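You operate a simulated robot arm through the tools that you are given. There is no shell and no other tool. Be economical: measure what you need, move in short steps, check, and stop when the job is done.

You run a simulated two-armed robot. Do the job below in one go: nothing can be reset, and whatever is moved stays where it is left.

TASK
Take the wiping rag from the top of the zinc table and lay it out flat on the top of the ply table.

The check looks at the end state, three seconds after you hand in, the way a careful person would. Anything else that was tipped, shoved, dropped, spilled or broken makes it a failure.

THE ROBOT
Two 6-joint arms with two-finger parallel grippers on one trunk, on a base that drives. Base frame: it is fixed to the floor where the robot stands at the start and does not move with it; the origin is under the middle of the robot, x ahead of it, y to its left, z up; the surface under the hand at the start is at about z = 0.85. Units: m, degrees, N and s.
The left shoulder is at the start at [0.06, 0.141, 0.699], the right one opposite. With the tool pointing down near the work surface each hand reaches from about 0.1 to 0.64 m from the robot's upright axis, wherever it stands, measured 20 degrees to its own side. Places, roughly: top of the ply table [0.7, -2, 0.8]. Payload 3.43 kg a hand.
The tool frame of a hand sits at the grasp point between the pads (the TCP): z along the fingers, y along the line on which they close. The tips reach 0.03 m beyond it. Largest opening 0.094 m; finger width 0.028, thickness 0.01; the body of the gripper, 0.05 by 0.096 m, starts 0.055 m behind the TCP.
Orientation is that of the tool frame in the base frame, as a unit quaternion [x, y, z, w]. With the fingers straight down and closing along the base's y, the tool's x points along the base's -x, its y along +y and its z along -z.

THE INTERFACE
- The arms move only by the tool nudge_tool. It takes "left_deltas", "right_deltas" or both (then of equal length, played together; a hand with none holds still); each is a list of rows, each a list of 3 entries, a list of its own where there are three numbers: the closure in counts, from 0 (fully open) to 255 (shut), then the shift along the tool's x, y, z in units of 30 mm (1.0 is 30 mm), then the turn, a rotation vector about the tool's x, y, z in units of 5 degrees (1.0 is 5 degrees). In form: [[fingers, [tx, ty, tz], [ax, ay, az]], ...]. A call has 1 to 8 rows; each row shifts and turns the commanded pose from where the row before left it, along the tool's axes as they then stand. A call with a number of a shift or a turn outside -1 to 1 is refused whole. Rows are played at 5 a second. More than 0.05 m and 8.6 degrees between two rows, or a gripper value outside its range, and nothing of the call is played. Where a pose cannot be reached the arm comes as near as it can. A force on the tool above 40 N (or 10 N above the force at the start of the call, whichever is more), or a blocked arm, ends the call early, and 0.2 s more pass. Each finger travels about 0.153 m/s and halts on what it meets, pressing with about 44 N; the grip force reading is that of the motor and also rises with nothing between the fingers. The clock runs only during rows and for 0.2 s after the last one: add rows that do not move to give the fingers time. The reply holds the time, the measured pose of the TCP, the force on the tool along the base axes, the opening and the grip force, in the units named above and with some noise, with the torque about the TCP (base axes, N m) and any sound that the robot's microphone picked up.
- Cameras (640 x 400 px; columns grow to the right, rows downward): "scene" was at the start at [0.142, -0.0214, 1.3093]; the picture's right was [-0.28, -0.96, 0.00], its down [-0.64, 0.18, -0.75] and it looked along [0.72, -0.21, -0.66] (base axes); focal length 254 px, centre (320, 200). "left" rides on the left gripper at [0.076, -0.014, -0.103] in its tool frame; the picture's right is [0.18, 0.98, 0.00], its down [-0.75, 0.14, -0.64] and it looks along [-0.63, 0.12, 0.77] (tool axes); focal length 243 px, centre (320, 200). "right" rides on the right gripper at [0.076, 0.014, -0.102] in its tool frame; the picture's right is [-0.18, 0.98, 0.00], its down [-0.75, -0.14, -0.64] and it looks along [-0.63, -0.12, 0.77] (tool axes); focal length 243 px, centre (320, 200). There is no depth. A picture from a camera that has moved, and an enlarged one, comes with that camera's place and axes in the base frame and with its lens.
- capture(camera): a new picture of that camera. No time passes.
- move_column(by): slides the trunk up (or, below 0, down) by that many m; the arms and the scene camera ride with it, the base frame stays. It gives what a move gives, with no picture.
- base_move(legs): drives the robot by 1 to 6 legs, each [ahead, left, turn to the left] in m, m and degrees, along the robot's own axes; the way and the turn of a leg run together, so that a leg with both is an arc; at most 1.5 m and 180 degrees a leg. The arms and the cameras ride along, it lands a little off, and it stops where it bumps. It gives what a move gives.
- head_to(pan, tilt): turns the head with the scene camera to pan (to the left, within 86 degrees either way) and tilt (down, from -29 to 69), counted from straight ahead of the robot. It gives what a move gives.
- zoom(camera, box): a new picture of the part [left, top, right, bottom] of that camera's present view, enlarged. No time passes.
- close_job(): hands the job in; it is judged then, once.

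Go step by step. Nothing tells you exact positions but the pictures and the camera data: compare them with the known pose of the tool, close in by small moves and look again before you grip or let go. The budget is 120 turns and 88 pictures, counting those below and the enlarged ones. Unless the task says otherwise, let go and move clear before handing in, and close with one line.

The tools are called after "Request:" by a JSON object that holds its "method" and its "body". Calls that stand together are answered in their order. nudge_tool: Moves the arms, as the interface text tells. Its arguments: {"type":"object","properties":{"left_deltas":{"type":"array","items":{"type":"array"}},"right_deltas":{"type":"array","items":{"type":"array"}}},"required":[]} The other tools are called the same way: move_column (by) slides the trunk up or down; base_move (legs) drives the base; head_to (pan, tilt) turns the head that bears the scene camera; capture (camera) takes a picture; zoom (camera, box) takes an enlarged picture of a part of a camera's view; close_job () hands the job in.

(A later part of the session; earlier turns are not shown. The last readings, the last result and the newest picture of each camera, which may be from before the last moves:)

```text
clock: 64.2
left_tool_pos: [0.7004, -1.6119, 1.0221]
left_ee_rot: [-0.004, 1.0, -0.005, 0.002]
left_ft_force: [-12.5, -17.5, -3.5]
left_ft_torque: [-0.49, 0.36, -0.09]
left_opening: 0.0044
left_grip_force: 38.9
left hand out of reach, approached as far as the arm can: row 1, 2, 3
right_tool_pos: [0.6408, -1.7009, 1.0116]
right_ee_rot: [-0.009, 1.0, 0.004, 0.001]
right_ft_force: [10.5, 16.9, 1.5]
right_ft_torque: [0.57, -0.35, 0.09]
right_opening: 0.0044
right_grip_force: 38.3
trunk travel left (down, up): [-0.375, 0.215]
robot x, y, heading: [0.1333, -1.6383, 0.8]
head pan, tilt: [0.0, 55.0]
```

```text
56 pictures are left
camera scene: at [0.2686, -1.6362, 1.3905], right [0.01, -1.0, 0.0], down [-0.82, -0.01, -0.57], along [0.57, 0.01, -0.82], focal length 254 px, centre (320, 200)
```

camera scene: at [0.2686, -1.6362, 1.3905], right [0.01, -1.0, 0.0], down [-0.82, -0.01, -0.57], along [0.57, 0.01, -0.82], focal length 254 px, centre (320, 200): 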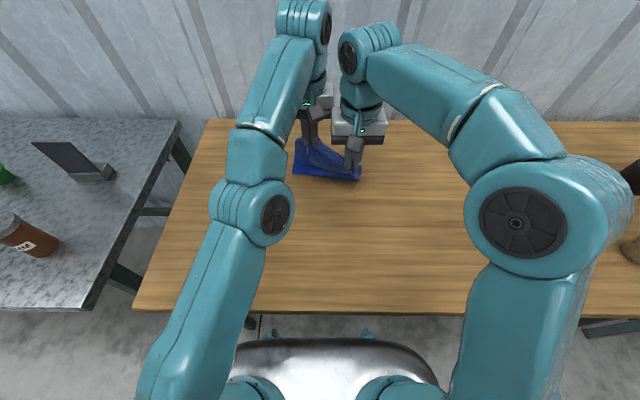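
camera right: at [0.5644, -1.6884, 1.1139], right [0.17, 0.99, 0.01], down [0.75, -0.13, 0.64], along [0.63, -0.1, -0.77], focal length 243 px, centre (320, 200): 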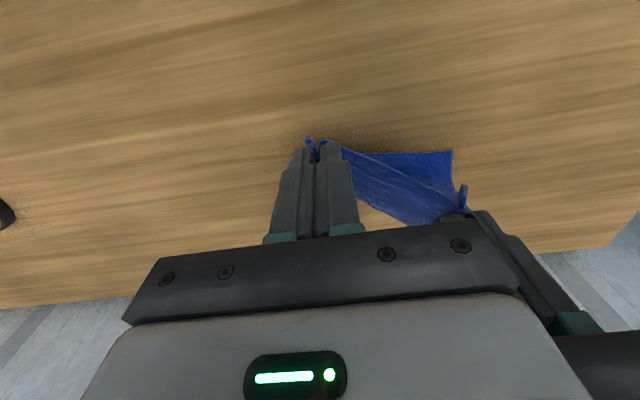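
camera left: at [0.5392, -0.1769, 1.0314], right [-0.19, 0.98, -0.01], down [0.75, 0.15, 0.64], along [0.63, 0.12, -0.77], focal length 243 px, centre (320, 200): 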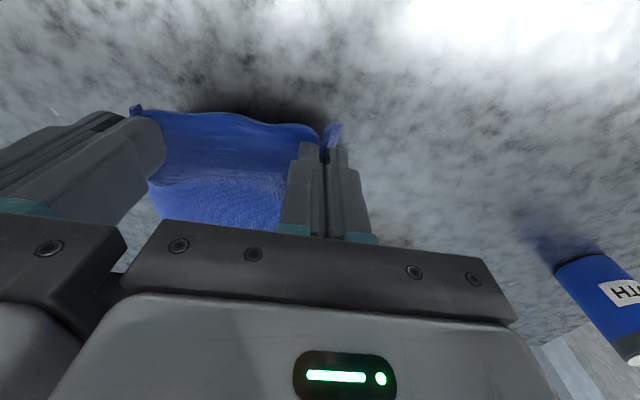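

The left arm isn't following. To protect the grip I'll return the right hand alongside it, then try freeing the left upward.

Request:
{"method": "nudge_tool", "body": {"right_deltas": [[255, [-0.6, 0, -0.1], [0, 0, 0]], [255, [-0.7, 0, -0.2], [0, 0, 0]], [255, [-0.6, 0, 0], [0, 0, 0]], [255, [0, 0, 0], [0, 0, 0]]]}}

Request:
{"method": "nudge_tool", "body": {"left_deltas": [[255, [0, 0, -0.1], [0, 0, 0]], [255, [0, 0, 0], [0, 0, 0]]]}}

```text
clock: 64.6
left_tool_pos: [0.7066, -1.6067, 1.02]
left_ee_rot: [-0.015, 1.0, -0.005, 0.01]
left_ft_force: [8.9, -5.0, 1.4]
left_ft_torque: [-1.18, 1.73, 0.43]
left_opening: 0.0043
left_grip_force: 39.1
right_tool_pos: [0.655, -1.6978, 1.0124]
right_ee_rot: [-0.017, 1.0, 0.001, -0.01]
right_ft_force: [-7.8, 4.9, -2.8]
right_ft_torque: [0.91, -1.68, 0.48]
right_opening: 0.004
right_grip_force: 38.8
trunk travel left (down, up): [-0.375, 0.215]
robot x, y, heading: [0.1367, -1.6364, 0.8]
head pan, tilt: [0.0, 55.0]
stopped in row 2 (left hand): the force on the tool passed its limit at 75 N (the readings are from after the stop); the commanded pose is now the measured one
```

```text
clock: 65.2
left_tool_pos: [0.7042, -1.6072, 1.024]
left_ee_rot: [-0.015, 1.0, -0.004, 0.01]
left_ft_force: [14.2, -11.1, -12.1]
left_ft_torque: [0.12, 1.81, 0.86]
left_opening: 0.0043
left_grip_force: 38.9
right_tool_pos: [0.6532, -1.6988, 1.0131]
right_ee_rot: [-0.017, 1.0, 0.002, -0.008]
right_ft_force: [-14.3, 10.9, 11.3]
right_ft_torque: [0.94, -2.58, 0.94]
right_opening: 0.004
right_grip_force: 38.8
trunk travel left (down, up): [-0.375, 0.215]
robot x, y, heading: [0.1348, -1.6354, 0.8]
head pan, tilt: [0.0, 55.0]
```

The hands are touching each other. Looking before moving further.

Request:
{"method": "zoom", "body": {"camera": "scene", "box": [240, 0, 440, 200]}}

Request:
{"method": "capture", "body": {"camera": "left"}}

```text
2.00 times, centred on (340, 100) of scene
camera zoom: at [0.2667, -1.6363, 1.3907], right [0.01, -1.0, 0.0], down [-0.82, -0.01, -0.57], along [0.57, 0.01, -0.82], focal length 508 px, centre (280, 400)
```

zoom: 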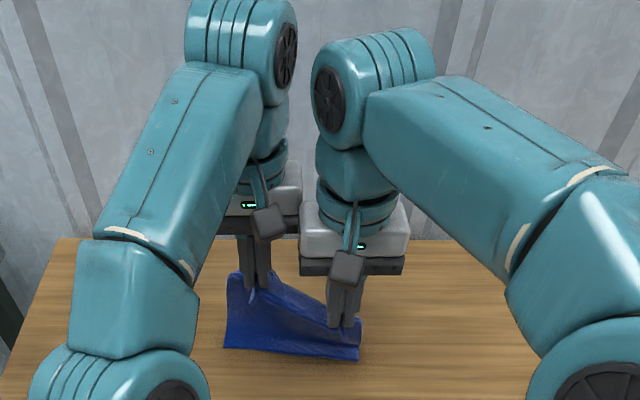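

```text
54 pictures are left
camera left: at [0.6272, -1.6232, 1.1251], right [-0.21, 0.98, -0.01], down [0.74, 0.17, 0.65], along [0.64, 0.13, -0.76], focal length 243 px, centre (320, 200)
```

left: 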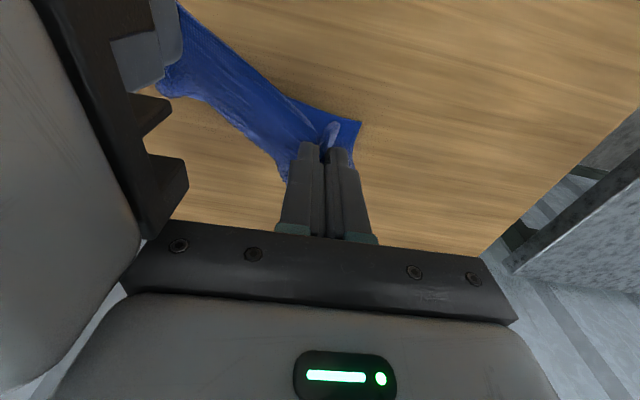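

The left gripper is beside and ahead of the right. I'll slide the left slightly outward and back in small steps to realign.

Request:
{"method": "nudge_tool", "body": {"left_deltas": [[255, [0.15, 0.2, 0], [0, 0, 0]], [255, [0.2, 0.1, 0], [0, 0, 0]], [255, [0, 0, 0], [0, 0, 0]]]}}

```text
clock: 65.6
left_tool_pos: [0.7029, -1.6044, 1.0237]
left_ee_rot: [-0.015, 1.0, -0.006, 0.011]
left_ft_force: [6.3, -2.2, 1.8]
left_ft_torque: [-0.98, 1.35, 0.28]
left_opening: 0.0044
left_grip_force: 39.0
right_tool_pos: [0.6525, -1.6951, 1.0144]
right_ee_rot: [-0.02, 1.0, 0.002, -0.009]
right_ft_force: [-6.7, 2.3, -1.9]
right_ft_torque: [0.86, -1.34, 0.36]
right_opening: 0.0039
right_grip_force: 38.4
trunk travel left (down, up): [-0.375, 0.215]
robot x, y, heading: [0.1342, -1.643, 0.5]
head pan, tilt: [0.0, 55.0]
stopped in row 1 (left hand): the force on the tool passed its limit at 46 N (the readings are from after the stop); the commanded pose is now the measured one
```

The bodies overlap by a few mm, one behind the other. I'll tilt both hands outward about the grasp points to get clearance.

Request:
{"method": "nudge_tool", "body": {"left_deltas": [[255, [0, 0, 0], [0.5, 0, 0]], [255, [0, 0, 0], [0.7, 0, 0]], [255, [0, 0, 0], [0, 0, 0]]], "right_deltas": [[255, [0.06, 0, 0], [-0.5, 0, 0]], [255, [0, 0, 0], [-0.7, 0, 0]], [255, [0, 0, 0], [0, 0, 0]]]}}

```text
clock: 66.4
left_tool_pos: [0.7043, -1.6033, 1.0224]
left_ee_rot: [-0.015, 0.998, -0.058, 0.012]
left_ft_force: [-1.2, -1.7, -0.7]
left_ft_torque: [-0.01, 0.03, -0.12]
left_opening: 0.0047
left_grip_force: 38.5
right_tool_pos: [0.6507, -1.6958, 1.0131]
right_ee_rot: [-0.019, 0.998, 0.054, -0.01]
right_ft_force: [1.0, 1.5, 0.8]
right_ft_torque: [-0.02, -0.05, 0.0]
right_opening: 0.0039
right_grip_force: 38.8
trunk travel left (down, up): [-0.375, 0.215]
robot x, y, heading: [0.1353, -1.6373, 1.1]
head pan, tilt: [0.0, 55.0]
```

Free now. Bringing the left hand back alongside the right and levelling.

Request:
{"method": "nudge_tool", "body": {"left_deltas": [[255, [0.4, 0, 0], [0, 0, 0]], [255, [0.5, 0, 0], [0, 0, 0]], [255, [0.5, 0, 0.1], [0, 0, 0]], [255, [0.4, 0, 0.2], [0, 0, 0]], [255, [0, 0, 0], [0, 0, 0]]]}}

Request:
{"method": "capture", "body": {"camera": "scene"}}

Request:
{"method": "capture", "body": {"camera": "right"}}

```text
clock: 67.6
left_tool_pos: [0.6485, -1.6059, 1.0156]
left_ee_rot: [-0.014, 0.998, -0.058, 0.012]
left_ft_force: [0.2, -0.3, -0.2]
left_ft_torque: [0.03, 0.01, -0.04]
left_opening: 0.0046
left_grip_force: 38.4
right_tool_pos: [0.651, -1.6958, 1.0135]
right_ee_rot: [-0.019, 0.998, 0.053, -0.011]
right_ft_force: [-0.3, 0.3, 0.6]
right_ft_torque: [-0.11, 0.02, -0.01]
right_opening: 0.0038
right_grip_force: 38.7
trunk travel left (down, up): [-0.375, 0.215]
robot x, y, heading: [0.1319, -1.6406, 0.9]
head pan, tilt: [0.0, 55.0]
```

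```text
53 pictures are left
camera scene: at [0.2677, -1.6355, 1.3906], right [0.01, -1.0, 0.0], down [-0.82, -0.01, -0.57], along [0.57, 0.01, -0.82], focal length 254 px, centre (320, 200)
```

scene: 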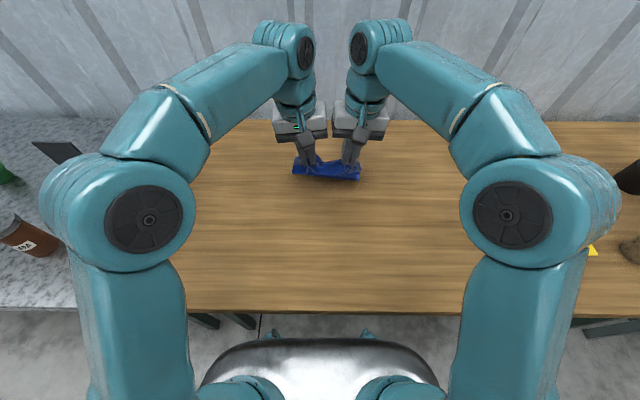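

```text
52 pictures are left
camera right: at [0.5765, -1.6954, 1.1189], right [0.15, 0.98, 0.1], down [0.77, -0.18, 0.61], along [0.62, -0.01, -0.79], focal length 243 px, centre (320, 200)
```

right: 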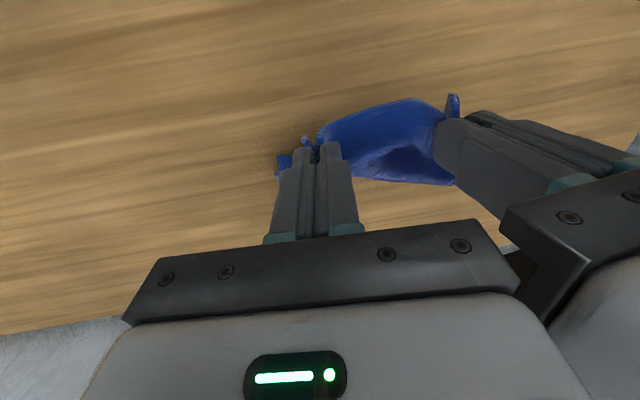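

Both corners still held and tension is gone. I'll raise the trunk to let the rag hang free, stretch it slightly, and check.

Request:
{"method": "move_column", "body": {"by": 0.08}}

Request:
{"method": "nudge_tool", "body": {"left_deltas": [[255, [0, 0.15, 0.05], [0, 0, 0]], [255, [0, 0, 0], [0, 0, 0]], [255, [0, 0, 0], [0, 0, 0]]], "right_deltas": [[255, [0, -0.15, 0], [0, 0, 0]], [255, [0, 0, 0], [0, 0, 0]], [255, [0, 0, 0], [0, 0, 0]]]}}

Request:
{"method": "zoom", "body": {"camera": "scene", "box": [200, 80, 440, 230]}}

Request:
{"method": "capture", "body": {"camera": "right"}}

```text
clock: 68.8
left_tool_pos: [0.6487, -1.6067, 1.0932]
left_ee_rot: [-0.014, 0.998, -0.058, 0.01]
left_ft_force: [-0.1, 0.5, -0.9]
left_ft_torque: [0.12, 0.03, 0.0]
left_opening: 0.0044
left_grip_force: 39.1
right_tool_pos: [0.6506, -1.694, 1.0929]
right_ee_rot: [-0.02, 0.998, 0.054, -0.01]
right_ft_force: [0.5, 0.2, 0.7]
right_ft_torque: [-0.13, 0.07, 0.02]
right_opening: 0.0039
right_grip_force: 38.3
trunk travel left (down, up): [-0.455, 0.135]
robot x, y, heading: [0.1378, -1.6382, 0.4]
head pan, tilt: [0.0, 55.0]
```

```text
clock: 69.5
left_tool_pos: [0.6487, -1.6025, 1.0909]
left_ee_rot: [-0.015, 0.998, -0.058, 0.011]
left_ft_force: [-0.6, -0.7, -0.4]
left_ft_torque: [0.04, -0.02, -0.04]
left_opening: 0.0042
left_grip_force: 38.7
right_tool_pos: [0.6509, -1.6997, 1.0938]
right_ee_rot: [-0.019, 0.998, 0.053, -0.011]
right_ft_force: [-0.1, -0.3, 0.1]
right_ft_torque: [-0.11, -0.01, -0.04]
right_opening: 0.0039
right_grip_force: 38.6
trunk travel left (down, up): [-0.455, 0.135]
robot x, y, heading: [0.1357, -1.6387, 0.5]
head pan, tilt: [0.0, 55.0]
```

```text
2.67 times, centred on (320, 155) of scene
camera zoom: at [0.2671, -1.6357, 1.4707], right [0.01, -1.0, 0.0], down [-0.82, -0.01, -0.57], along [0.57, 0.01, -0.82], focal length 677 px, centre (320, 320)
```

zoom: 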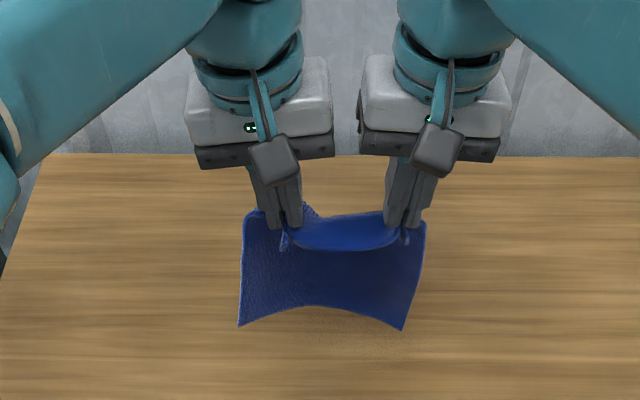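

```text
50 pictures are left
camera right: at [0.5759, -1.7003, 1.1987], right [0.15, 0.98, 0.1], down [0.77, -0.18, 0.61], along [0.62, -0.01, -0.79], focal length 243 px, centre (320, 200)
```

right: 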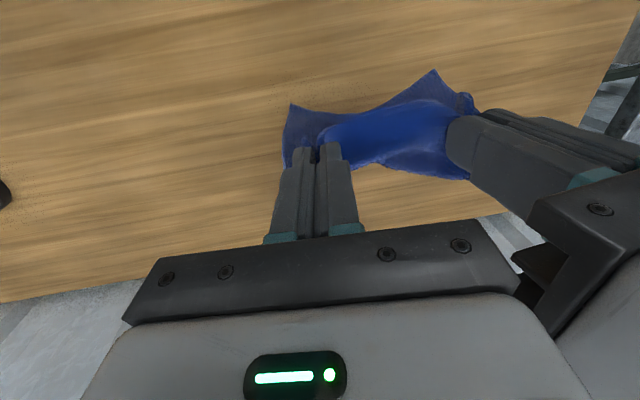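

The rag hangs free and well spread. I'll stretch a little more and lower with the arms until the bottom edge is about at the table, watching the elbows.

Request:
{"method": "nudge_tool", "body": {"left_deltas": [[255, [0, 0.1, 0.4], [0, 0, 0]], [255, [0, 0, 0.6], [0, 0, 0]], [255, [0, 0, 0.6], [0, 0, 0]], [255, [0, 0, 0.6], [0, 0, 0]], [255, [0, 0, 0.4], [0, 0, 0]], [255, [0, 0, 0], [0, 0, 0]], [255, [0, 0, 0], [0, 0, 0]]], "right_deltas": [[255, [0, -0.1, 0.45], [0, 0, 0]], [255, [0, 0, 0.6], [0, 0, 0]], [255, [0, 0, 0.6], [0, 0, 0]], [255, [0, 0, 0.6], [0, 0, 0]], [255, [0, 0, 0.4], [0, 0, 0]], [255, [0, 0, 0], [0, 0, 0]], [255, [0, 0, 0], [0, 0, 0]]]}}

Request:
{"method": "capture", "body": {"camera": "scene"}}

Request:
{"method": "capture", "body": {"camera": "right"}}

```text
clock: 71.2
left_tool_pos: [0.6517, -1.6082, 1.0151]
left_ee_rot: [-0.015, 0.998, -0.057, 0.011]
left_ft_force: [0.7, 0.1, 0.1]
left_ft_torque: [0.05, 0.02, -0.04]
left_opening: 0.0041
left_grip_force: 38.9
right_tool_pos: [0.6488, -1.6958, 1.0143]
right_ee_rot: [-0.02, 0.998, 0.054, -0.011]
right_ft_force: [0.5, -0.8, -0.8]
right_ft_torque: [-0.07, -0.01, 0.02]
right_opening: 0.0038
right_grip_force: 38.3
trunk travel left (down, up): [-0.455, 0.135]
robot x, y, heading: [0.1353, -1.6384, 0.8]
head pan, tilt: [0.0, 55.0]
```

```text
49 pictures are left
camera scene: at [0.2677, -1.6356, 1.4706], right [0.01, -1.0, 0.0], down [-0.82, -0.01, -0.57], along [0.57, 0.01, -0.82], focal length 254 px, centre (320, 200)
```

scene: 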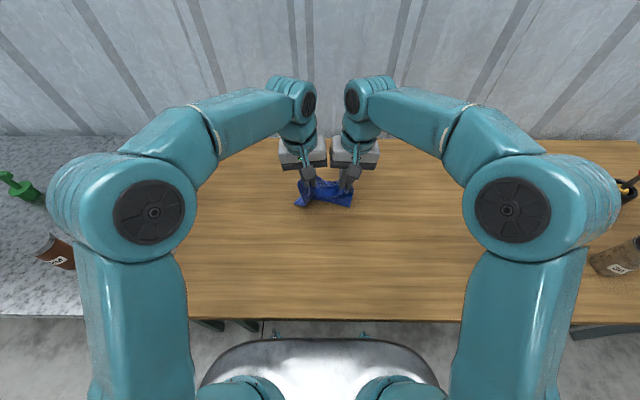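

```text
48 pictures are left
camera right: at [0.574, -1.6943, 1.1191], right [0.15, 0.98, 0.1], down [0.77, -0.18, 0.61], along [0.62, -0.01, -0.79], focal length 243 px, centre (320, 200)
```

right: 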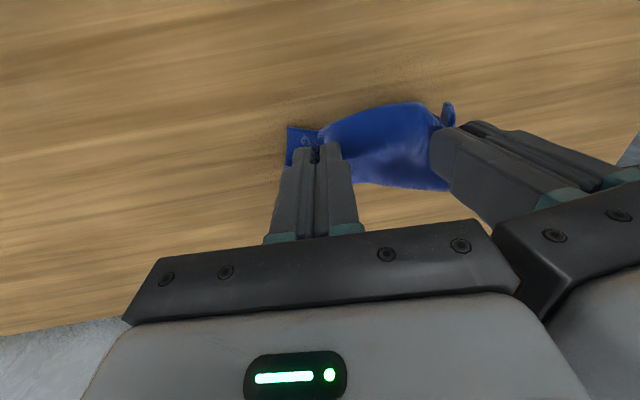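

The tilt carried the hands inward while lowering. I'll restretch (outward 8 mm each) and check with a zoom.

Request:
{"method": "nudge_tool", "body": {"left_deltas": [[255, [0, 0.15, 0], [0, 0, 0]], [255, [0, 0.13, 0], [0, 0, 0]], [255, [0, 0, 0], [0, 0, 0]]], "right_deltas": [[255, [0, -0.15, 0], [0, 0, 0]], [255, [0, -0.13, 0], [0, 0, 0]], [255, [0, 0, 0], [0, 0, 0]]]}}

Request:
{"method": "zoom", "body": {"camera": "scene", "box": [200, 100, 440, 250]}}

```text
clock: 72.0
left_tool_pos: [0.6496, -1.6002, 1.0135]
left_ee_rot: [-0.016, 0.998, -0.058, 0.012]
left_ft_force: [-0.2, -0.5, 0.4]
left_ft_torque: [0.06, 0.0, -0.01]
left_opening: 0.0046
left_grip_force: 39.3
right_tool_pos: [0.6482, -1.7031, 1.0131]
right_ee_rot: [-0.019, 0.998, 0.054, -0.011]
right_ft_force: [0.0, 0.1, 0.4]
right_ft_torque: [-0.08, 0.04, 0.01]
right_opening: 0.0037
right_grip_force: 38.4
trunk travel left (down, up): [-0.455, 0.135]
robot x, y, heading: [0.1352, -1.635, 0.5]
head pan, tilt: [0.0, 55.0]
```

```text
2.67 times, centred on (320, 175) of scene
camera zoom: at [0.2673, -1.6357, 1.4707], right [0.01, -1.0, 0.0], down [-0.82, -0.01, -0.57], along [0.57, 0.01, -0.82], focal length 677 px, centre (320, 267)
```

zoom: 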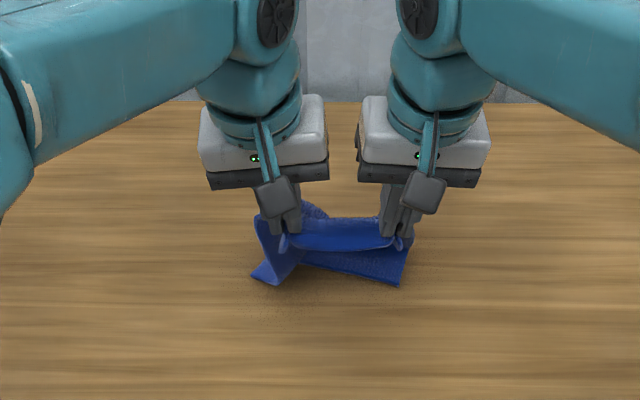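

The bottom edge already touches and is starting to crumple. I'll raise 3 cm, then start a pull-back-and-lower motion with outward compensation.

Request:
{"method": "nudge_tool", "body": {"left_deltas": [[255, [0, -0.06, -0.6], [0, 0, 0]], [255, [0, -0.07, -0.6], [0, 0, 0]], [255, [0, 0, 0], [0, 0, 0]], [255, [0, 0, 0], [0, 0, 0]], [255, [0, 0, 0], [0, 0, 0]], [255, [0.5, 0.04, 0.4], [0, 0, 0]], [255, [0.667, 0.076, 0.667], [0, 0, 0]]], "right_deltas": [[255, [0, 0.06, -0.6], [0, 0, 0]], [255, [0, 0.07, -0.6], [0, 0, 0]], [255, [0, 0, 0], [0, 0, 0]], [255, [0, 0, 0], [0, 0, 0]], [255, [0, 0, 0], [0, 0, 0]], [255, [0.5, -0.04, 0.4], [0, 0, 0]], [255, [0.667, -0.076, 0.667], [0, 0, 0]]]}}

Request:
{"method": "zoom", "body": {"camera": "scene", "box": [200, 120, 440, 270]}}

Request:
{"method": "capture", "body": {"camera": "right"}}

```text
clock: 73.5
left_tool_pos: [0.6139, -1.6023, 1.0157]
left_ee_rot: [-0.015, 0.998, -0.058, 0.011]
left_ft_force: [-1.5, -0.5, -0.2]
left_ft_torque: [0.08, 0.0, -0.02]
left_opening: 0.0047
left_grip_force: 38.9
right_tool_pos: [0.6136, -1.7037, 1.0184]
right_ee_rot: [-0.019, 0.998, 0.055, -0.011]
right_ft_force: [0.0, 0.2, -0.1]
right_ft_torque: [-0.07, -0.02, -0.03]
right_opening: 0.0037
right_grip_force: 38.6
trunk travel left (down, up): [-0.455, 0.135]
robot x, y, heading: [0.1325, -1.6376, 0.6]
head pan, tilt: [0.0, 55.0]
```

```text
2.67 times, centred on (320, 195) of scene
camera zoom: at [0.2677, -1.6358, 1.4707], right [0.01, -1.0, 0.0], down [-0.82, -0.01, -0.57], along [0.57, 0.01, -0.82], focal length 677 px, centre (320, 213)
```

zoom: 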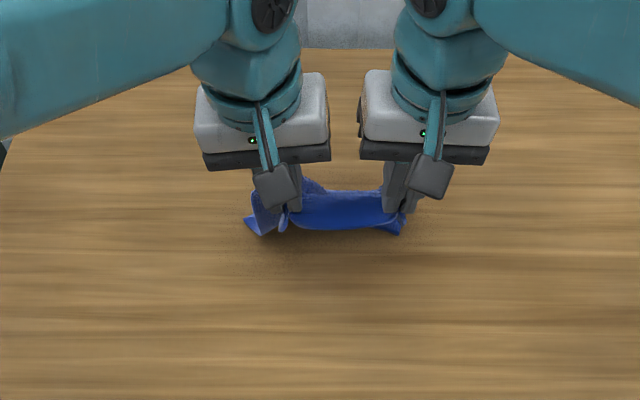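

```text
45 pictures are left
camera right: at [0.5388, -1.7033, 1.1237], right [0.15, 0.98, 0.1], down [0.77, -0.18, 0.61], along [0.62, -0.01, -0.79], focal length 243 px, centre (320, 200)
```

right: 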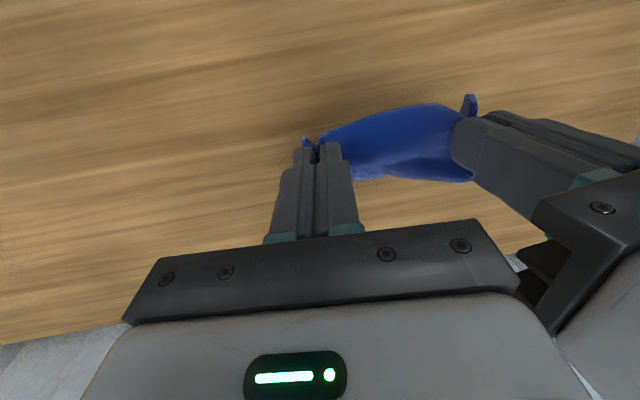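

The free edge now trails away from the robot as wanted. Continuing the pull-back and lowering.

Request:
{"method": "nudge_tool", "body": {"left_deltas": [[255, [0.6, 0.07, 0.6], [0, 0, 0]], [255, [0.6, 0.07, 0.6], [0, 0, 0]], [255, [0.6, 0.07, 0.6], [0, 0, 0]], [255, [0, 0, 0], [0, 0, 0]]], "right_deltas": [[255, [0.6, -0.07, 0.66], [0, 0, 0]], [255, [0.6, -0.07, 0.6], [0, 0, 0]], [255, [0.6, -0.07, 0.6], [0, 0, 0]], [255, [0, 0, 0], [0, 0, 0]]]}}

Request:
{"method": "capture", "body": {"camera": "scene"}}

Request:
{"method": "capture", "body": {"camera": "right"}}

```text
clock: 74.5
left_tool_pos: [0.5624, -1.6034, 0.9595]
left_ee_rot: [-0.015, 0.998, -0.058, 0.011]
left_ft_force: [0.4, -0.1, 0.3]
left_ft_torque: [0.04, 0.01, -0.08]
left_opening: 0.0045
left_grip_force: 38.4
right_tool_pos: [0.5603, -1.7062, 0.9627]
right_ee_rot: [-0.02, 0.998, 0.055, -0.011]
right_ft_force: [0.4, 0.2, -0.3]
right_ft_torque: [-0.06, 0.01, -0.05]
right_opening: 0.0038
right_grip_force: 38.5
trunk travel left (down, up): [-0.455, 0.135]
robot x, y, heading: [0.133, -1.6405, 0.4]
head pan, tilt: [0.0, 55.0]
```

```text
44 pictures are left
camera scene: at [0.269, -1.6354, 1.4705], right [0.01, -1.0, 0.0], down [-0.82, -0.01, -0.57], along [0.57, 0.01, -0.82], focal length 254 px, centre (320, 200)
```

scene: 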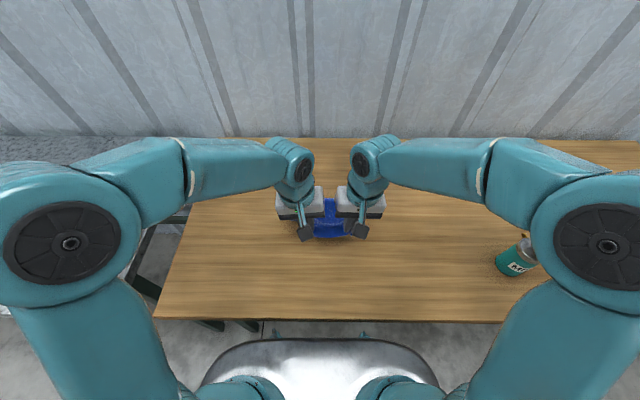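

```text
43 pictures are left
camera right: at [0.4852, -1.7053, 1.0679], right [0.15, 0.98, 0.1], down [0.77, -0.18, 0.61], along [0.62, -0.01, -0.79], focal length 243 px, centre (320, 200)
```

right: 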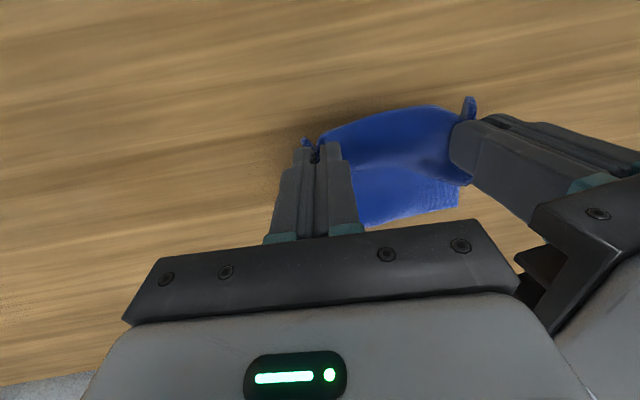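

The rag extends away nicely and elbows stay high. Now mostly lowering with a little more pull-back.

Request:
{"method": "nudge_tool", "body": {"left_deltas": [[255, [0.2, 0.06, 0.6], [0, 0, 0]], [255, [0.2, 0.07, 0.6], [0, 0, 0]], [255, [0.2, 0.07, 0.6], [0, 0, 0]], [255, [0.1, 0.07, 0.6], [0, 0, 0]], [255, [0, 0, 0], [0, 0, 0]]], "right_deltas": [[255, [0.2, -0.06, 0.66], [0, 0, 0]], [255, [0.2, -0.07, 0.6], [0, 0, 0]], [255, [0.2, -0.07, 0.6], [0, 0, 0]], [255, [0.1, -0.07, 0.6], [0, 0, 0]], [255, [0, 0, 0], [0, 0, 0]]]}}

Request:
{"method": "capture", "body": {"camera": "right"}}

Request:
{"method": "capture", "body": {"camera": "left"}}

Request:
{"method": "capture", "body": {"camera": "scene"}}

```text
clock: 75.8
left_tool_pos: [0.5428, -1.6028, 0.8887]
left_ee_rot: [-0.015, 0.998, -0.057, 0.011]
left_ft_force: [0.0, -0.7, -0.3]
left_ft_torque: [0.02, -0.03, -0.04]
left_opening: 0.0045
left_grip_force: 38.5
right_tool_pos: [0.5357, -1.7068, 0.8896]
right_ee_rot: [-0.02, 0.998, 0.055, -0.01]
right_ft_force: [0.7, 1.5, 1.0]
right_ft_torque: [-0.01, -0.03, 0.02]
right_opening: 0.004
right_grip_force: 37.9
trunk travel left (down, up): [-0.455, 0.135]
robot x, y, heading: [0.131, -1.6395, 0.6]
head pan, tilt: [0.0, 55.0]
```

```text
42 pictures are left
camera right: at [0.4609, -1.707, 0.994], right [0.15, 0.98, 0.1], down [0.77, -0.18, 0.61], along [0.62, -0.01, -0.79], focal length 243 px, centre (320, 200)
```

right: 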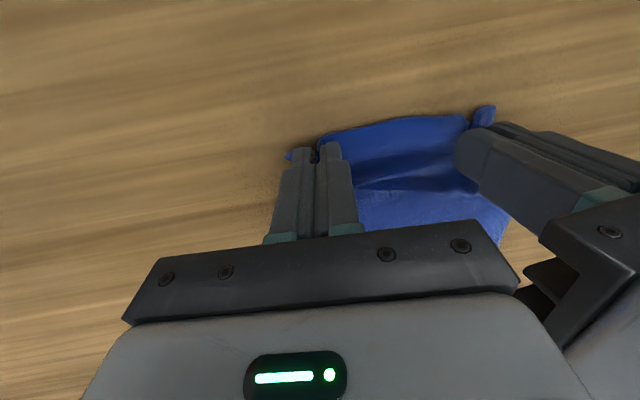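

```text
41 pictures are left
camera left: at [0.4649, -1.6083, 0.9908], right [-0.21, 0.97, -0.12], down [0.73, 0.24, 0.64], along [0.65, 0.05, -0.76], focal length 243 px, centre (320, 200)
```

left: 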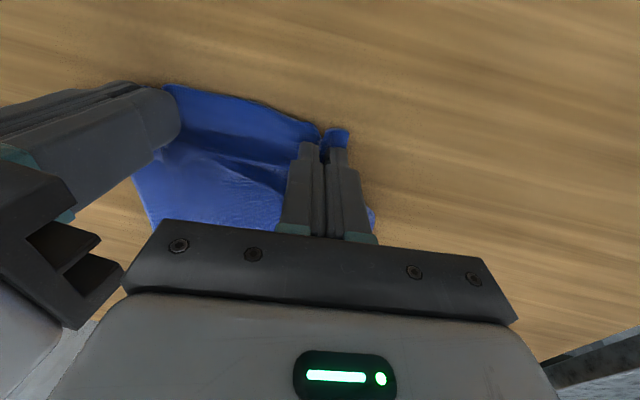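

```text
40 pictures are left
camera scene: at [0.2658, -1.6356, 1.4709], right [0.01, -1.0, 0.0], down [-0.82, -0.01, -0.57], along [0.57, 0.01, -0.82], focal length 254 px, centre (320, 200)
```

scene: 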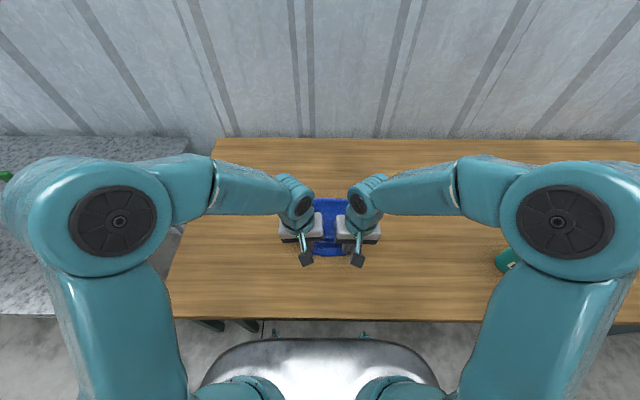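

The rag lies out with far edge at x≈0.74. Lowering the held edge further with a touch more pull.

Request:
{"method": "nudge_tool", "body": {"left_deltas": [[255, [0.3, 0.06, 0.5], [0, 0, 0]], [255, [0.2, 0.05, 0.5], [0, 0, 0]], [255, [0.2, 0.04, 0.35], [0, 0, 0]], [255, [0, 0, 0], [0, 0, 0]]], "right_deltas": [[255, [0.2, -0.06, 0.5], [0, 0, 0]], [255, [0.2, -0.05, 0.5], [0, 0, 0]], [255, [0.1, -0.04, 0.35], [0, 0, 0]], [255, [0, 0, 0], [0, 0, 0]]]}}

Request:
{"method": "capture", "body": {"camera": "left"}}

Request:
{"method": "capture", "body": {"camera": "right"}}

```text
clock: 76.2
left_tool_pos: [0.5395, -1.6033, 0.8834]
left_ee_rot: [-0.015, 0.998, -0.06, 0.02]
left_ft_force: [-5.4, 0.7, 19.3]
left_ft_torque: [0.31, 0.35, -0.02]
left_opening: 0.0045
left_grip_force: 39.1
right_tool_pos: [0.5355, -1.7069, 0.8833]
right_ee_rot: [-0.018, 0.998, 0.057, -0.002]
right_ft_force: [-6.6, 0.6, 21.9]
right_ft_torque: [-0.14, 0.15, -0.01]
right_opening: 0.0037
right_grip_force: 38.6
trunk travel left (down, up): [-0.455, 0.135]
robot x, y, heading: [0.132, -1.6381, 0.8]
head pan, tilt: [0.0, 55.0]
stopped in row 1 (right hand): the force on the tool passed its limit at 48 N (the readings are from after the stop); the commanded pose is now the measured one
```

```text
39 pictures are left
camera left: at [0.4603, -1.6092, 0.9844], right [-0.21, 0.97, -0.13], down [0.72, 0.24, 0.65], along [0.66, 0.05, -0.75], focal length 243 px, centre (320, 200)
```

left: 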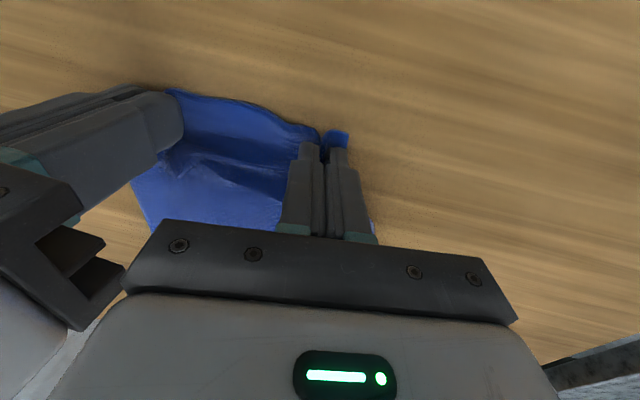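

```text
38 pictures are left
camera right: at [0.4583, -1.7071, 0.9876], right [0.15, 0.98, 0.11], down [0.76, -0.19, 0.62], along [0.63, -0.01, -0.78], focal length 243 px, centre (320, 200)
```

right: 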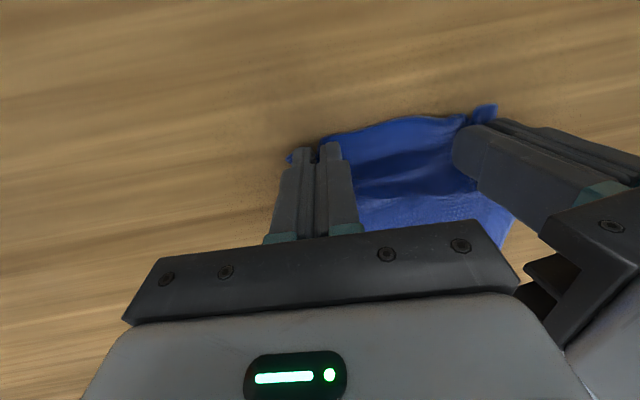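

Surface contact already: the ply is also at z≈0.85. I'll lift 5 mm, pull back ~4 cm to take out the belly, and look.

Request:
{"method": "nudge_tool", "body": {"left_deltas": [[255, [0.2, 0, -0.18], [0, 0, 0]], [255, [0.4, 0, 0], [0, 0, 0]], [255, [0.4, 0, 0], [0, 0, 0]], [255, [0.3, 0, 0], [0, 0, 0]], [255, [0, 0, 0], [0, 0, 0]]], "right_deltas": [[255, [0.1, 0, -0.18], [0, 0, 0]], [255, [0.4, 0, 0], [0, 0, 0]], [255, [0.4, 0, 0], [0, 0, 0]], [255, [0.3, 0, 0], [0, 0, 0]], [255, [0, 0, 0], [0, 0, 0]]]}}

Request:
{"method": "capture", "body": {"camera": "left"}}

Request:
{"method": "capture", "body": {"camera": "right"}}

Request:
{"method": "zoom", "body": {"camera": "scene", "box": [200, 160, 440, 310]}}

```text
clock: 77.3
left_tool_pos: [0.5032, -1.6048, 0.8851]
left_ee_rot: [-0.015, 0.998, -0.06, 0.017]
left_ft_force: [-0.3, -3.5, 1.1]
left_ft_torque: [-0.03, 0.02, -0.02]
left_opening: 0.0045
left_grip_force: 38.9
right_tool_pos: [0.5013, -1.7103, 0.8867]
right_ee_rot: [-0.018, 0.998, 0.055, -0.005]
right_ft_force: [-0.2, 2.7, 0.2]
right_ft_torque: [0.01, 0.03, 0.03]
right_opening: 0.0038
right_grip_force: 38.8
trunk travel left (down, up): [-0.455, 0.135]
robot x, y, heading: [0.1338, -1.6387, 0.8]
head pan, tilt: [0.0, 55.0]
```

```text
37 pictures are left
camera left: at [0.4233, -1.6092, 0.9861], right [-0.21, 0.97, -0.12], down [0.72, 0.24, 0.65], along [0.66, 0.05, -0.75], focal length 243 px, centre (320, 200)
```

left: 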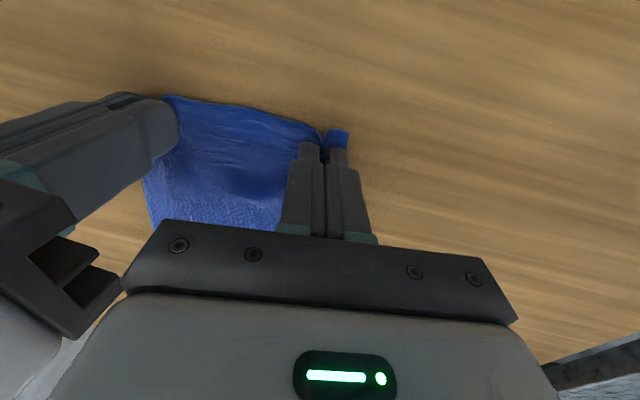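

```text
36 pictures are left
camera right: at [0.4254, -1.7095, 0.9908], right [0.15, 0.98, 0.11], down [0.76, -0.18, 0.62], along [0.63, -0.01, -0.78], focal length 243 px, centre (320, 200)
```

right: 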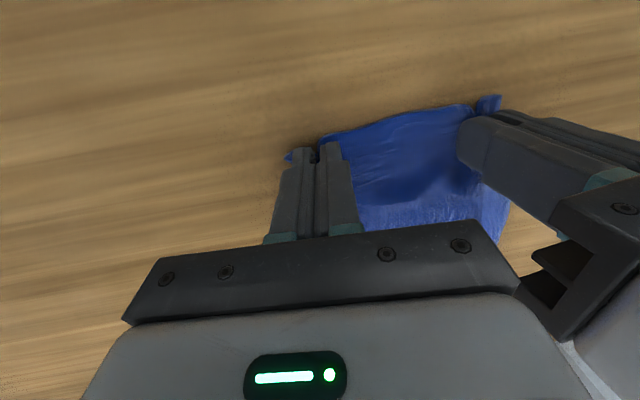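

```text
2.67 times, centred on (320, 235) of scene
camera zoom: at [0.2687, -1.6356, 1.4705], right [0.01, -1.0, 0.0], down [-0.82, -0.01, -0.57], along [0.57, 0.01, -0.82], focal length 677 px, centre (320, 107)
```

zoom: 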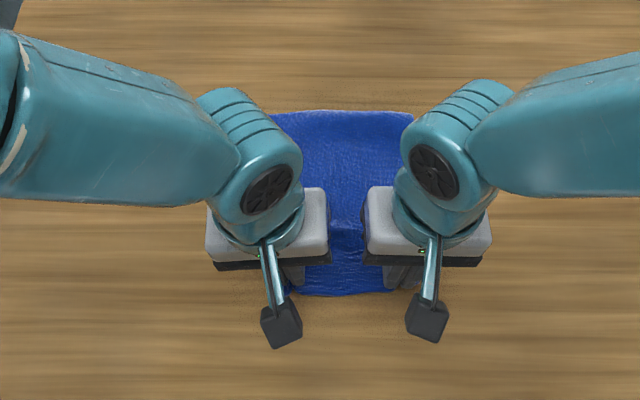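

The rag lies flat with far edge straight. Opening gently, then lifting away.

Request:
{"method": "nudge_tool", "body": {"left_deltas": [[235, [0, 0, 0], [0, 0, 0]], [210, [0, 0, 0], [0, 0, 0]], [180, [0, 0, 0], [0, 0, 0]], [150, [0, 0, 0], [0, 0, 0]], [150, [0, 0, 0], [0, 0, 0]]], "right_deltas": [[235, [0, 0, 0], [0, 0, 0]], [210, [0, 0, 0], [0, 0, 0]], [180, [0, 0, 0], [0, 0, 0]], [150, [0, 0, 0], [0, 0, 0]], [150, [0, 0, 0], [0, 0, 0]]]}}

Request:
{"method": "capture", "body": {"camera": "left"}}

Request:
{"method": "capture", "body": {"camera": "right"}}

```text
clock: 78.5
left_tool_pos: [0.501, -1.6043, 0.8855]
left_ee_rot: [-0.015, 0.998, -0.06, 0.019]
left_ft_force: [-0.4, -0.9, 9.8]
left_ft_torque: [0.23, 0.05, 0.05]
left_opening: 0.037
left_grip_force: 0.1
right_tool_pos: [0.5006, -1.7106, 0.8867]
right_ee_rot: [-0.017, 0.998, 0.056, -0.004]
right_ft_force: [-0.1, -0.3, 0.8]
right_ft_torque: [-0.01, -0.02, 0.01]
right_opening: 0.0387
right_grip_force: 0.2
trunk travel left (down, up): [-0.455, 0.135]
robot x, y, heading: [0.132, -1.6396, 0.1]
head pan, tilt: [0.0, 55.0]
```

```text
34 pictures are left
camera left: at [0.4225, -1.6094, 0.9868], right [-0.21, 0.97, -0.12], down [0.72, 0.24, 0.65], along [0.66, 0.05, -0.75], focal length 243 px, centre (320, 200)
```

left: 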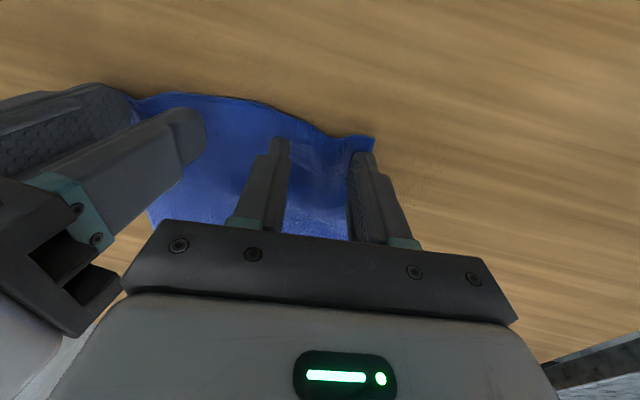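

```text
33 pictures are left
camera right: at [0.4243, -1.7099, 0.9913], right [0.15, 0.98, 0.11], down [0.76, -0.18, 0.62], along [0.63, -0.01, -0.78], focal length 243 px, centre (320, 200)
```

right: 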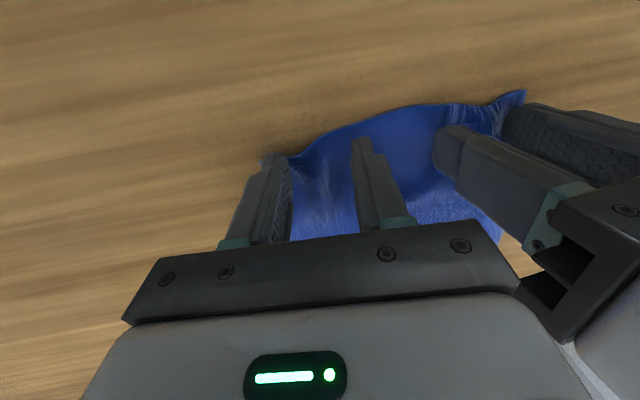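

Released. Lifting both hands straight up.

Request:
{"method": "nudge_tool", "body": {"left_deltas": [[150, [0, 0, -0.3], [0, 0, 0]], [150, [0, 0, -0.6], [0, 0, 0]], [150, [0, 0, -0.8], [0, 0, 0]], [150, [0, 0, -0.8], [0, 0, 0]], [150, [0, 0, -0.8], [0, 0, 0]], [150, [0, 0, 0], [0, 0, 0]]], "right_deltas": [[150, [0, 0, -0.3], [0, 0, 0]], [150, [0, 0, -0.6], [0, 0, 0]], [150, [0, 0, -0.8], [0, 0, 0]], [150, [0, 0, -0.8], [0, 0, 0]], [150, [0, 0, -0.8], [0, 0, 0]], [150, [0, 0, 0], [0, 0, 0]]]}}

Request:
{"method": "capture", "body": {"camera": "left"}}

Request:
{"method": "capture", "body": {"camera": "right"}}

Request:
{"method": "capture", "body": {"camera": "scene"}}

```text
clock: 80.0
left_tool_pos: [0.4998, -1.5929, 0.9827]
left_ee_rot: [-0.014, 0.998, -0.06, 0.019]
left_ft_force: [-0.6, 0.4, -0.3]
left_ft_torque: [0.0, 0.04, 0.0]
left_opening: 0.0385
left_grip_force: 0.1
right_tool_pos: [0.5025, -1.7206, 0.9843]
right_ee_rot: [-0.018, 0.998, 0.055, -0.003]
right_ft_force: [0.5, 0.5, -0.2]
right_ft_torque: [0.01, 0.0, 0.02]
right_opening: 0.0387
right_grip_force: 0.1
trunk travel left (down, up): [-0.455, 0.135]
robot x, y, heading: [0.1337, -1.6375, 0.7]
head pan, tilt: [0.0, 55.0]
```

```text
32 pictures are left
camera left: at [0.4204, -1.5978, 1.084], right [-0.21, 0.97, -0.12], down [0.72, 0.24, 0.65], along [0.66, 0.05, -0.75], focal length 243 px, centre (320, 200)
```

left: 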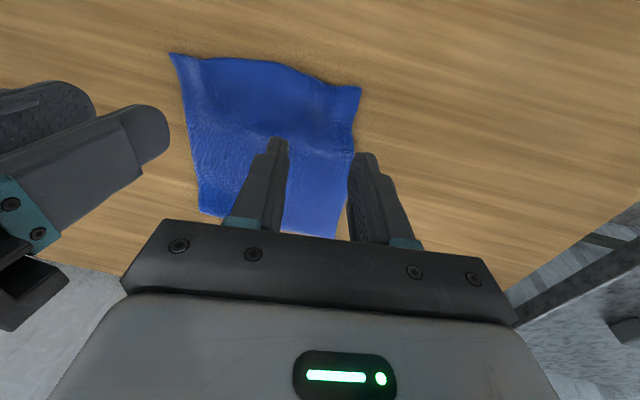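

```text
31 pictures are left
camera right: at [0.4261, -1.7203, 1.0894], right [0.15, 0.98, 0.11], down [0.76, -0.18, 0.62], along [0.63, -0.01, -0.78], focal length 243 px, centre (320, 200)
```

right: 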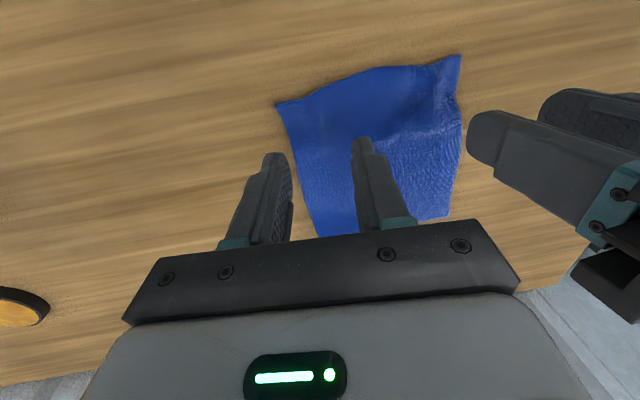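

```text
30 pictures are left
camera scene: at [0.2683, -1.6359, 1.4706], right [0.01, -1.0, 0.0], down [-0.82, -0.01, -0.57], along [0.57, 0.01, -0.82], focal length 254 px, centre (320, 200)
```

scene: 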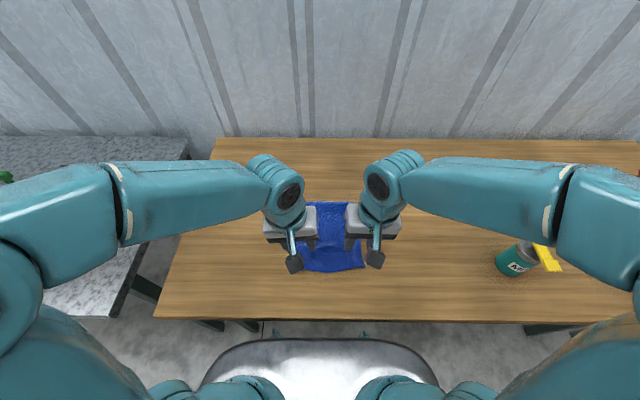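

Released and nearly flat; a small hump may remain along the near edge. I'll raise and back off for a clear view.

Request:
{"method": "move_column", "body": {"by": 0.1}}

Request:
{"method": "base_move", "body": {"legs": [[-0.2, 0, 0]]}}

Request:
{"method": "zoom", "body": {"camera": "scene", "box": [200, 80, 440, 230]}}

Request:
{"method": "capture", "body": {"camera": "right"}}

```text
clock: 81.3
left_tool_pos: [0.4985, -1.5935, 1.0813]
left_ee_rot: [-0.015, 0.998, -0.061, 0.018]
left_ft_force: [0.0, 0.5, 1.2]
left_ft_torque: [-0.02, 0.0, 0.0]
left_opening: 0.0388
left_grip_force: 0.0
right_tool_pos: [0.5019, -1.7203, 1.0842]
right_ee_rot: [-0.018, 0.998, 0.055, -0.003]
right_ft_force: [-0.3, 0.0, -0.3]
right_ft_torque: [-0.05, -0.01, -0.03]
right_opening: 0.039
right_grip_force: 0.0
trunk travel left (down, up): [-0.555, 0.035]
robot x, y, heading: [0.1364, -1.639, 0.6]
head pan, tilt: [0.0, 55.0]
```

```text
clock: 84.5
left_tool_pos: [0.3008, -1.5926, 1.0822]
left_ee_rot: [-0.015, 0.998, -0.061, 0.018]
left_ft_force: [0.1, 0.3, -0.1]
left_ft_torque: [-0.05, 0.04, -0.05]
left_opening: 0.0389
left_grip_force: 0.1
right_tool_pos: [0.303, -1.7212, 1.085]
right_ee_rot: [-0.018, 0.998, 0.055, -0.004]
right_ft_force: [0.0, 0.5, -0.3]
right_ft_torque: [-0.03, 0.01, -0.02]
right_opening: 0.0386
right_grip_force: 0.1
trunk travel left (down, up): [-0.555, 0.035]
robot x, y, heading: [-0.0676, -1.64, 0.5]
head pan, tilt: [0.0, 55.0]
```

```text
2.67 times, centred on (320, 155) of scene
camera zoom: at [0.0674, -1.635, 1.5704], right [0.01, -1.0, 0.0], down [-0.82, -0.01, -0.57], along [0.57, 0.0, -0.82], focal length 677 px, centre (320, 320)
```

zoom: 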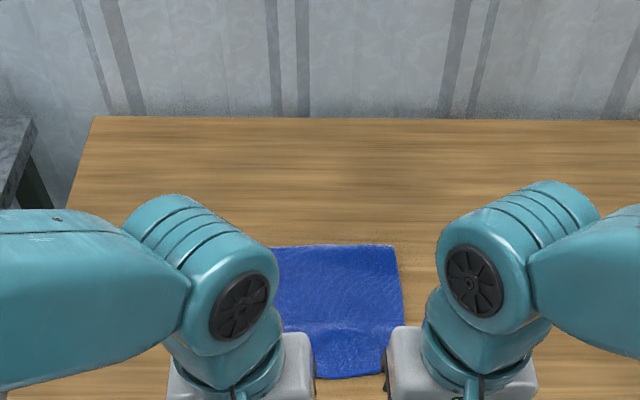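

```text
28 pictures are left
camera right: at [0.2274, -1.7205, 1.189], right [0.15, 0.98, 0.11], down [0.77, -0.18, 0.62], along [0.63, -0.01, -0.78], focal length 243 px, centre (320, 200)
```

right: 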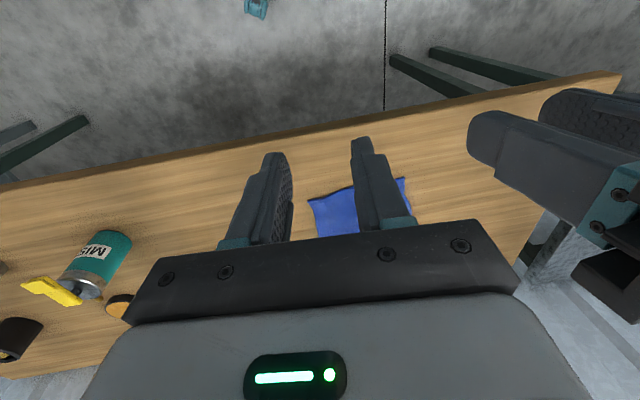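

Spreading the hands to view the rag unobstructed.

Request:
{"method": "nudge_tool", "body": {"left_deltas": [[150, [0, 0.8, -0.1], [0, 0, 0]], [150, [0, 0.8, -0.1], [0, 0, 0]], [150, [0, 0.8, -0.1], [0, 0, 0]], [150, [0, 0.8, -0.1], [0, 0, 0]], [150, [0, 0, 0], [0, 0, 0]]], "right_deltas": [[150, [0, -0.8, -0.1], [0, 0, 0]], [150, [0, -0.8, -0.1], [0, 0, 0]], [150, [0, -0.8, -0.1], [0, 0, 0]], [150, [0, -0.8, -0.1], [0, 0, 0]], [150, [0, 0, 0], [0, 0, 0]]]}}

Request:
{"method": "zoom", "body": {"camera": "scene", "box": [240, 130, 400, 250]}}

```text
clock: 85.7
left_tool_pos: [0.2965, -1.5011, 1.0829]
left_ee_rot: [-0.015, 0.998, -0.059, 0.018]
left_ft_force: [-0.4, 0.3, 0.0]
left_ft_torque: [0.0, -0.03, -0.01]
left_opening: 0.0386
left_grip_force: 0.0
right_tool_pos: [0.3062, -1.8214, 1.0861]
right_ee_rot: [-0.018, 0.998, 0.057, -0.004]
right_ft_force: [0.1, -0.4, 0.6]
right_ft_torque: [0.0, -0.02, -0.04]
right_opening: 0.0386
right_grip_force: 0.0
trunk travel left (down, up): [-0.555, 0.035]
robot x, y, heading: [-0.067, -1.6439, 0.5]
head pan, tilt: [0.0, 55.0]
```

```text
3.33 times, centred on (320, 190) of scene
camera zoom: at [0.0656, -1.6394, 1.5706], right [0.01, -1.0, 0.0], down [-0.82, -0.01, -0.57], along [0.57, 0.01, -0.82], focal length 847 px, centre (320, 233)
```

zoom: 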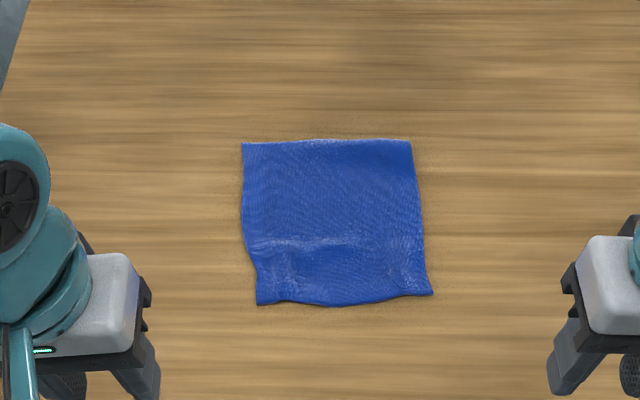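

Mostly flat, but there seems to be a low ridge a third of the way from the near edge. Zooming to judge it.

Request:
{"method": "zoom", "body": {"camera": "scene", "box": [290, 155, 360, 215]}}

Request:
{"method": "zoom", "body": {"camera": "right", "box": [300, 100, 520, 260]}}

```text
6.67 times, centred on (325, 185) of scene
camera zoom: at [0.0656, -1.6394, 1.5706], right [0.01, -1.0, 0.0], down [-0.82, -0.01, -0.57], along [0.57, 0.01, -0.82], focal length 1694 px, centre (287, 300)
```

zoom: 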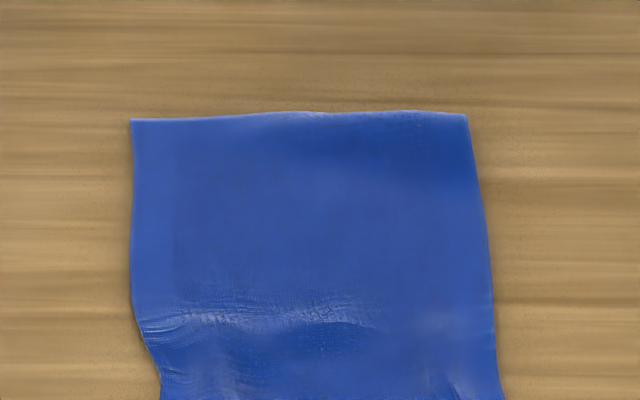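

```text
2.50 times, centred on (410, 180) of right
camera zoom: at [0.2301, -1.8208, 1.1901], right [0.15, 0.98, 0.11], down [0.76, -0.19, 0.62], along [0.63, -0.01, -0.78], focal length 606 px, centre (95, 250)
```

zoom: 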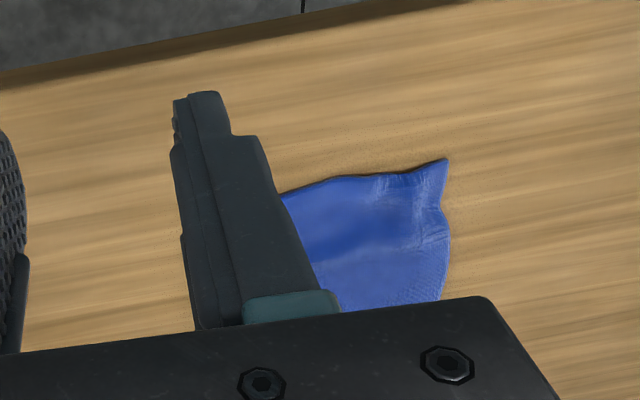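

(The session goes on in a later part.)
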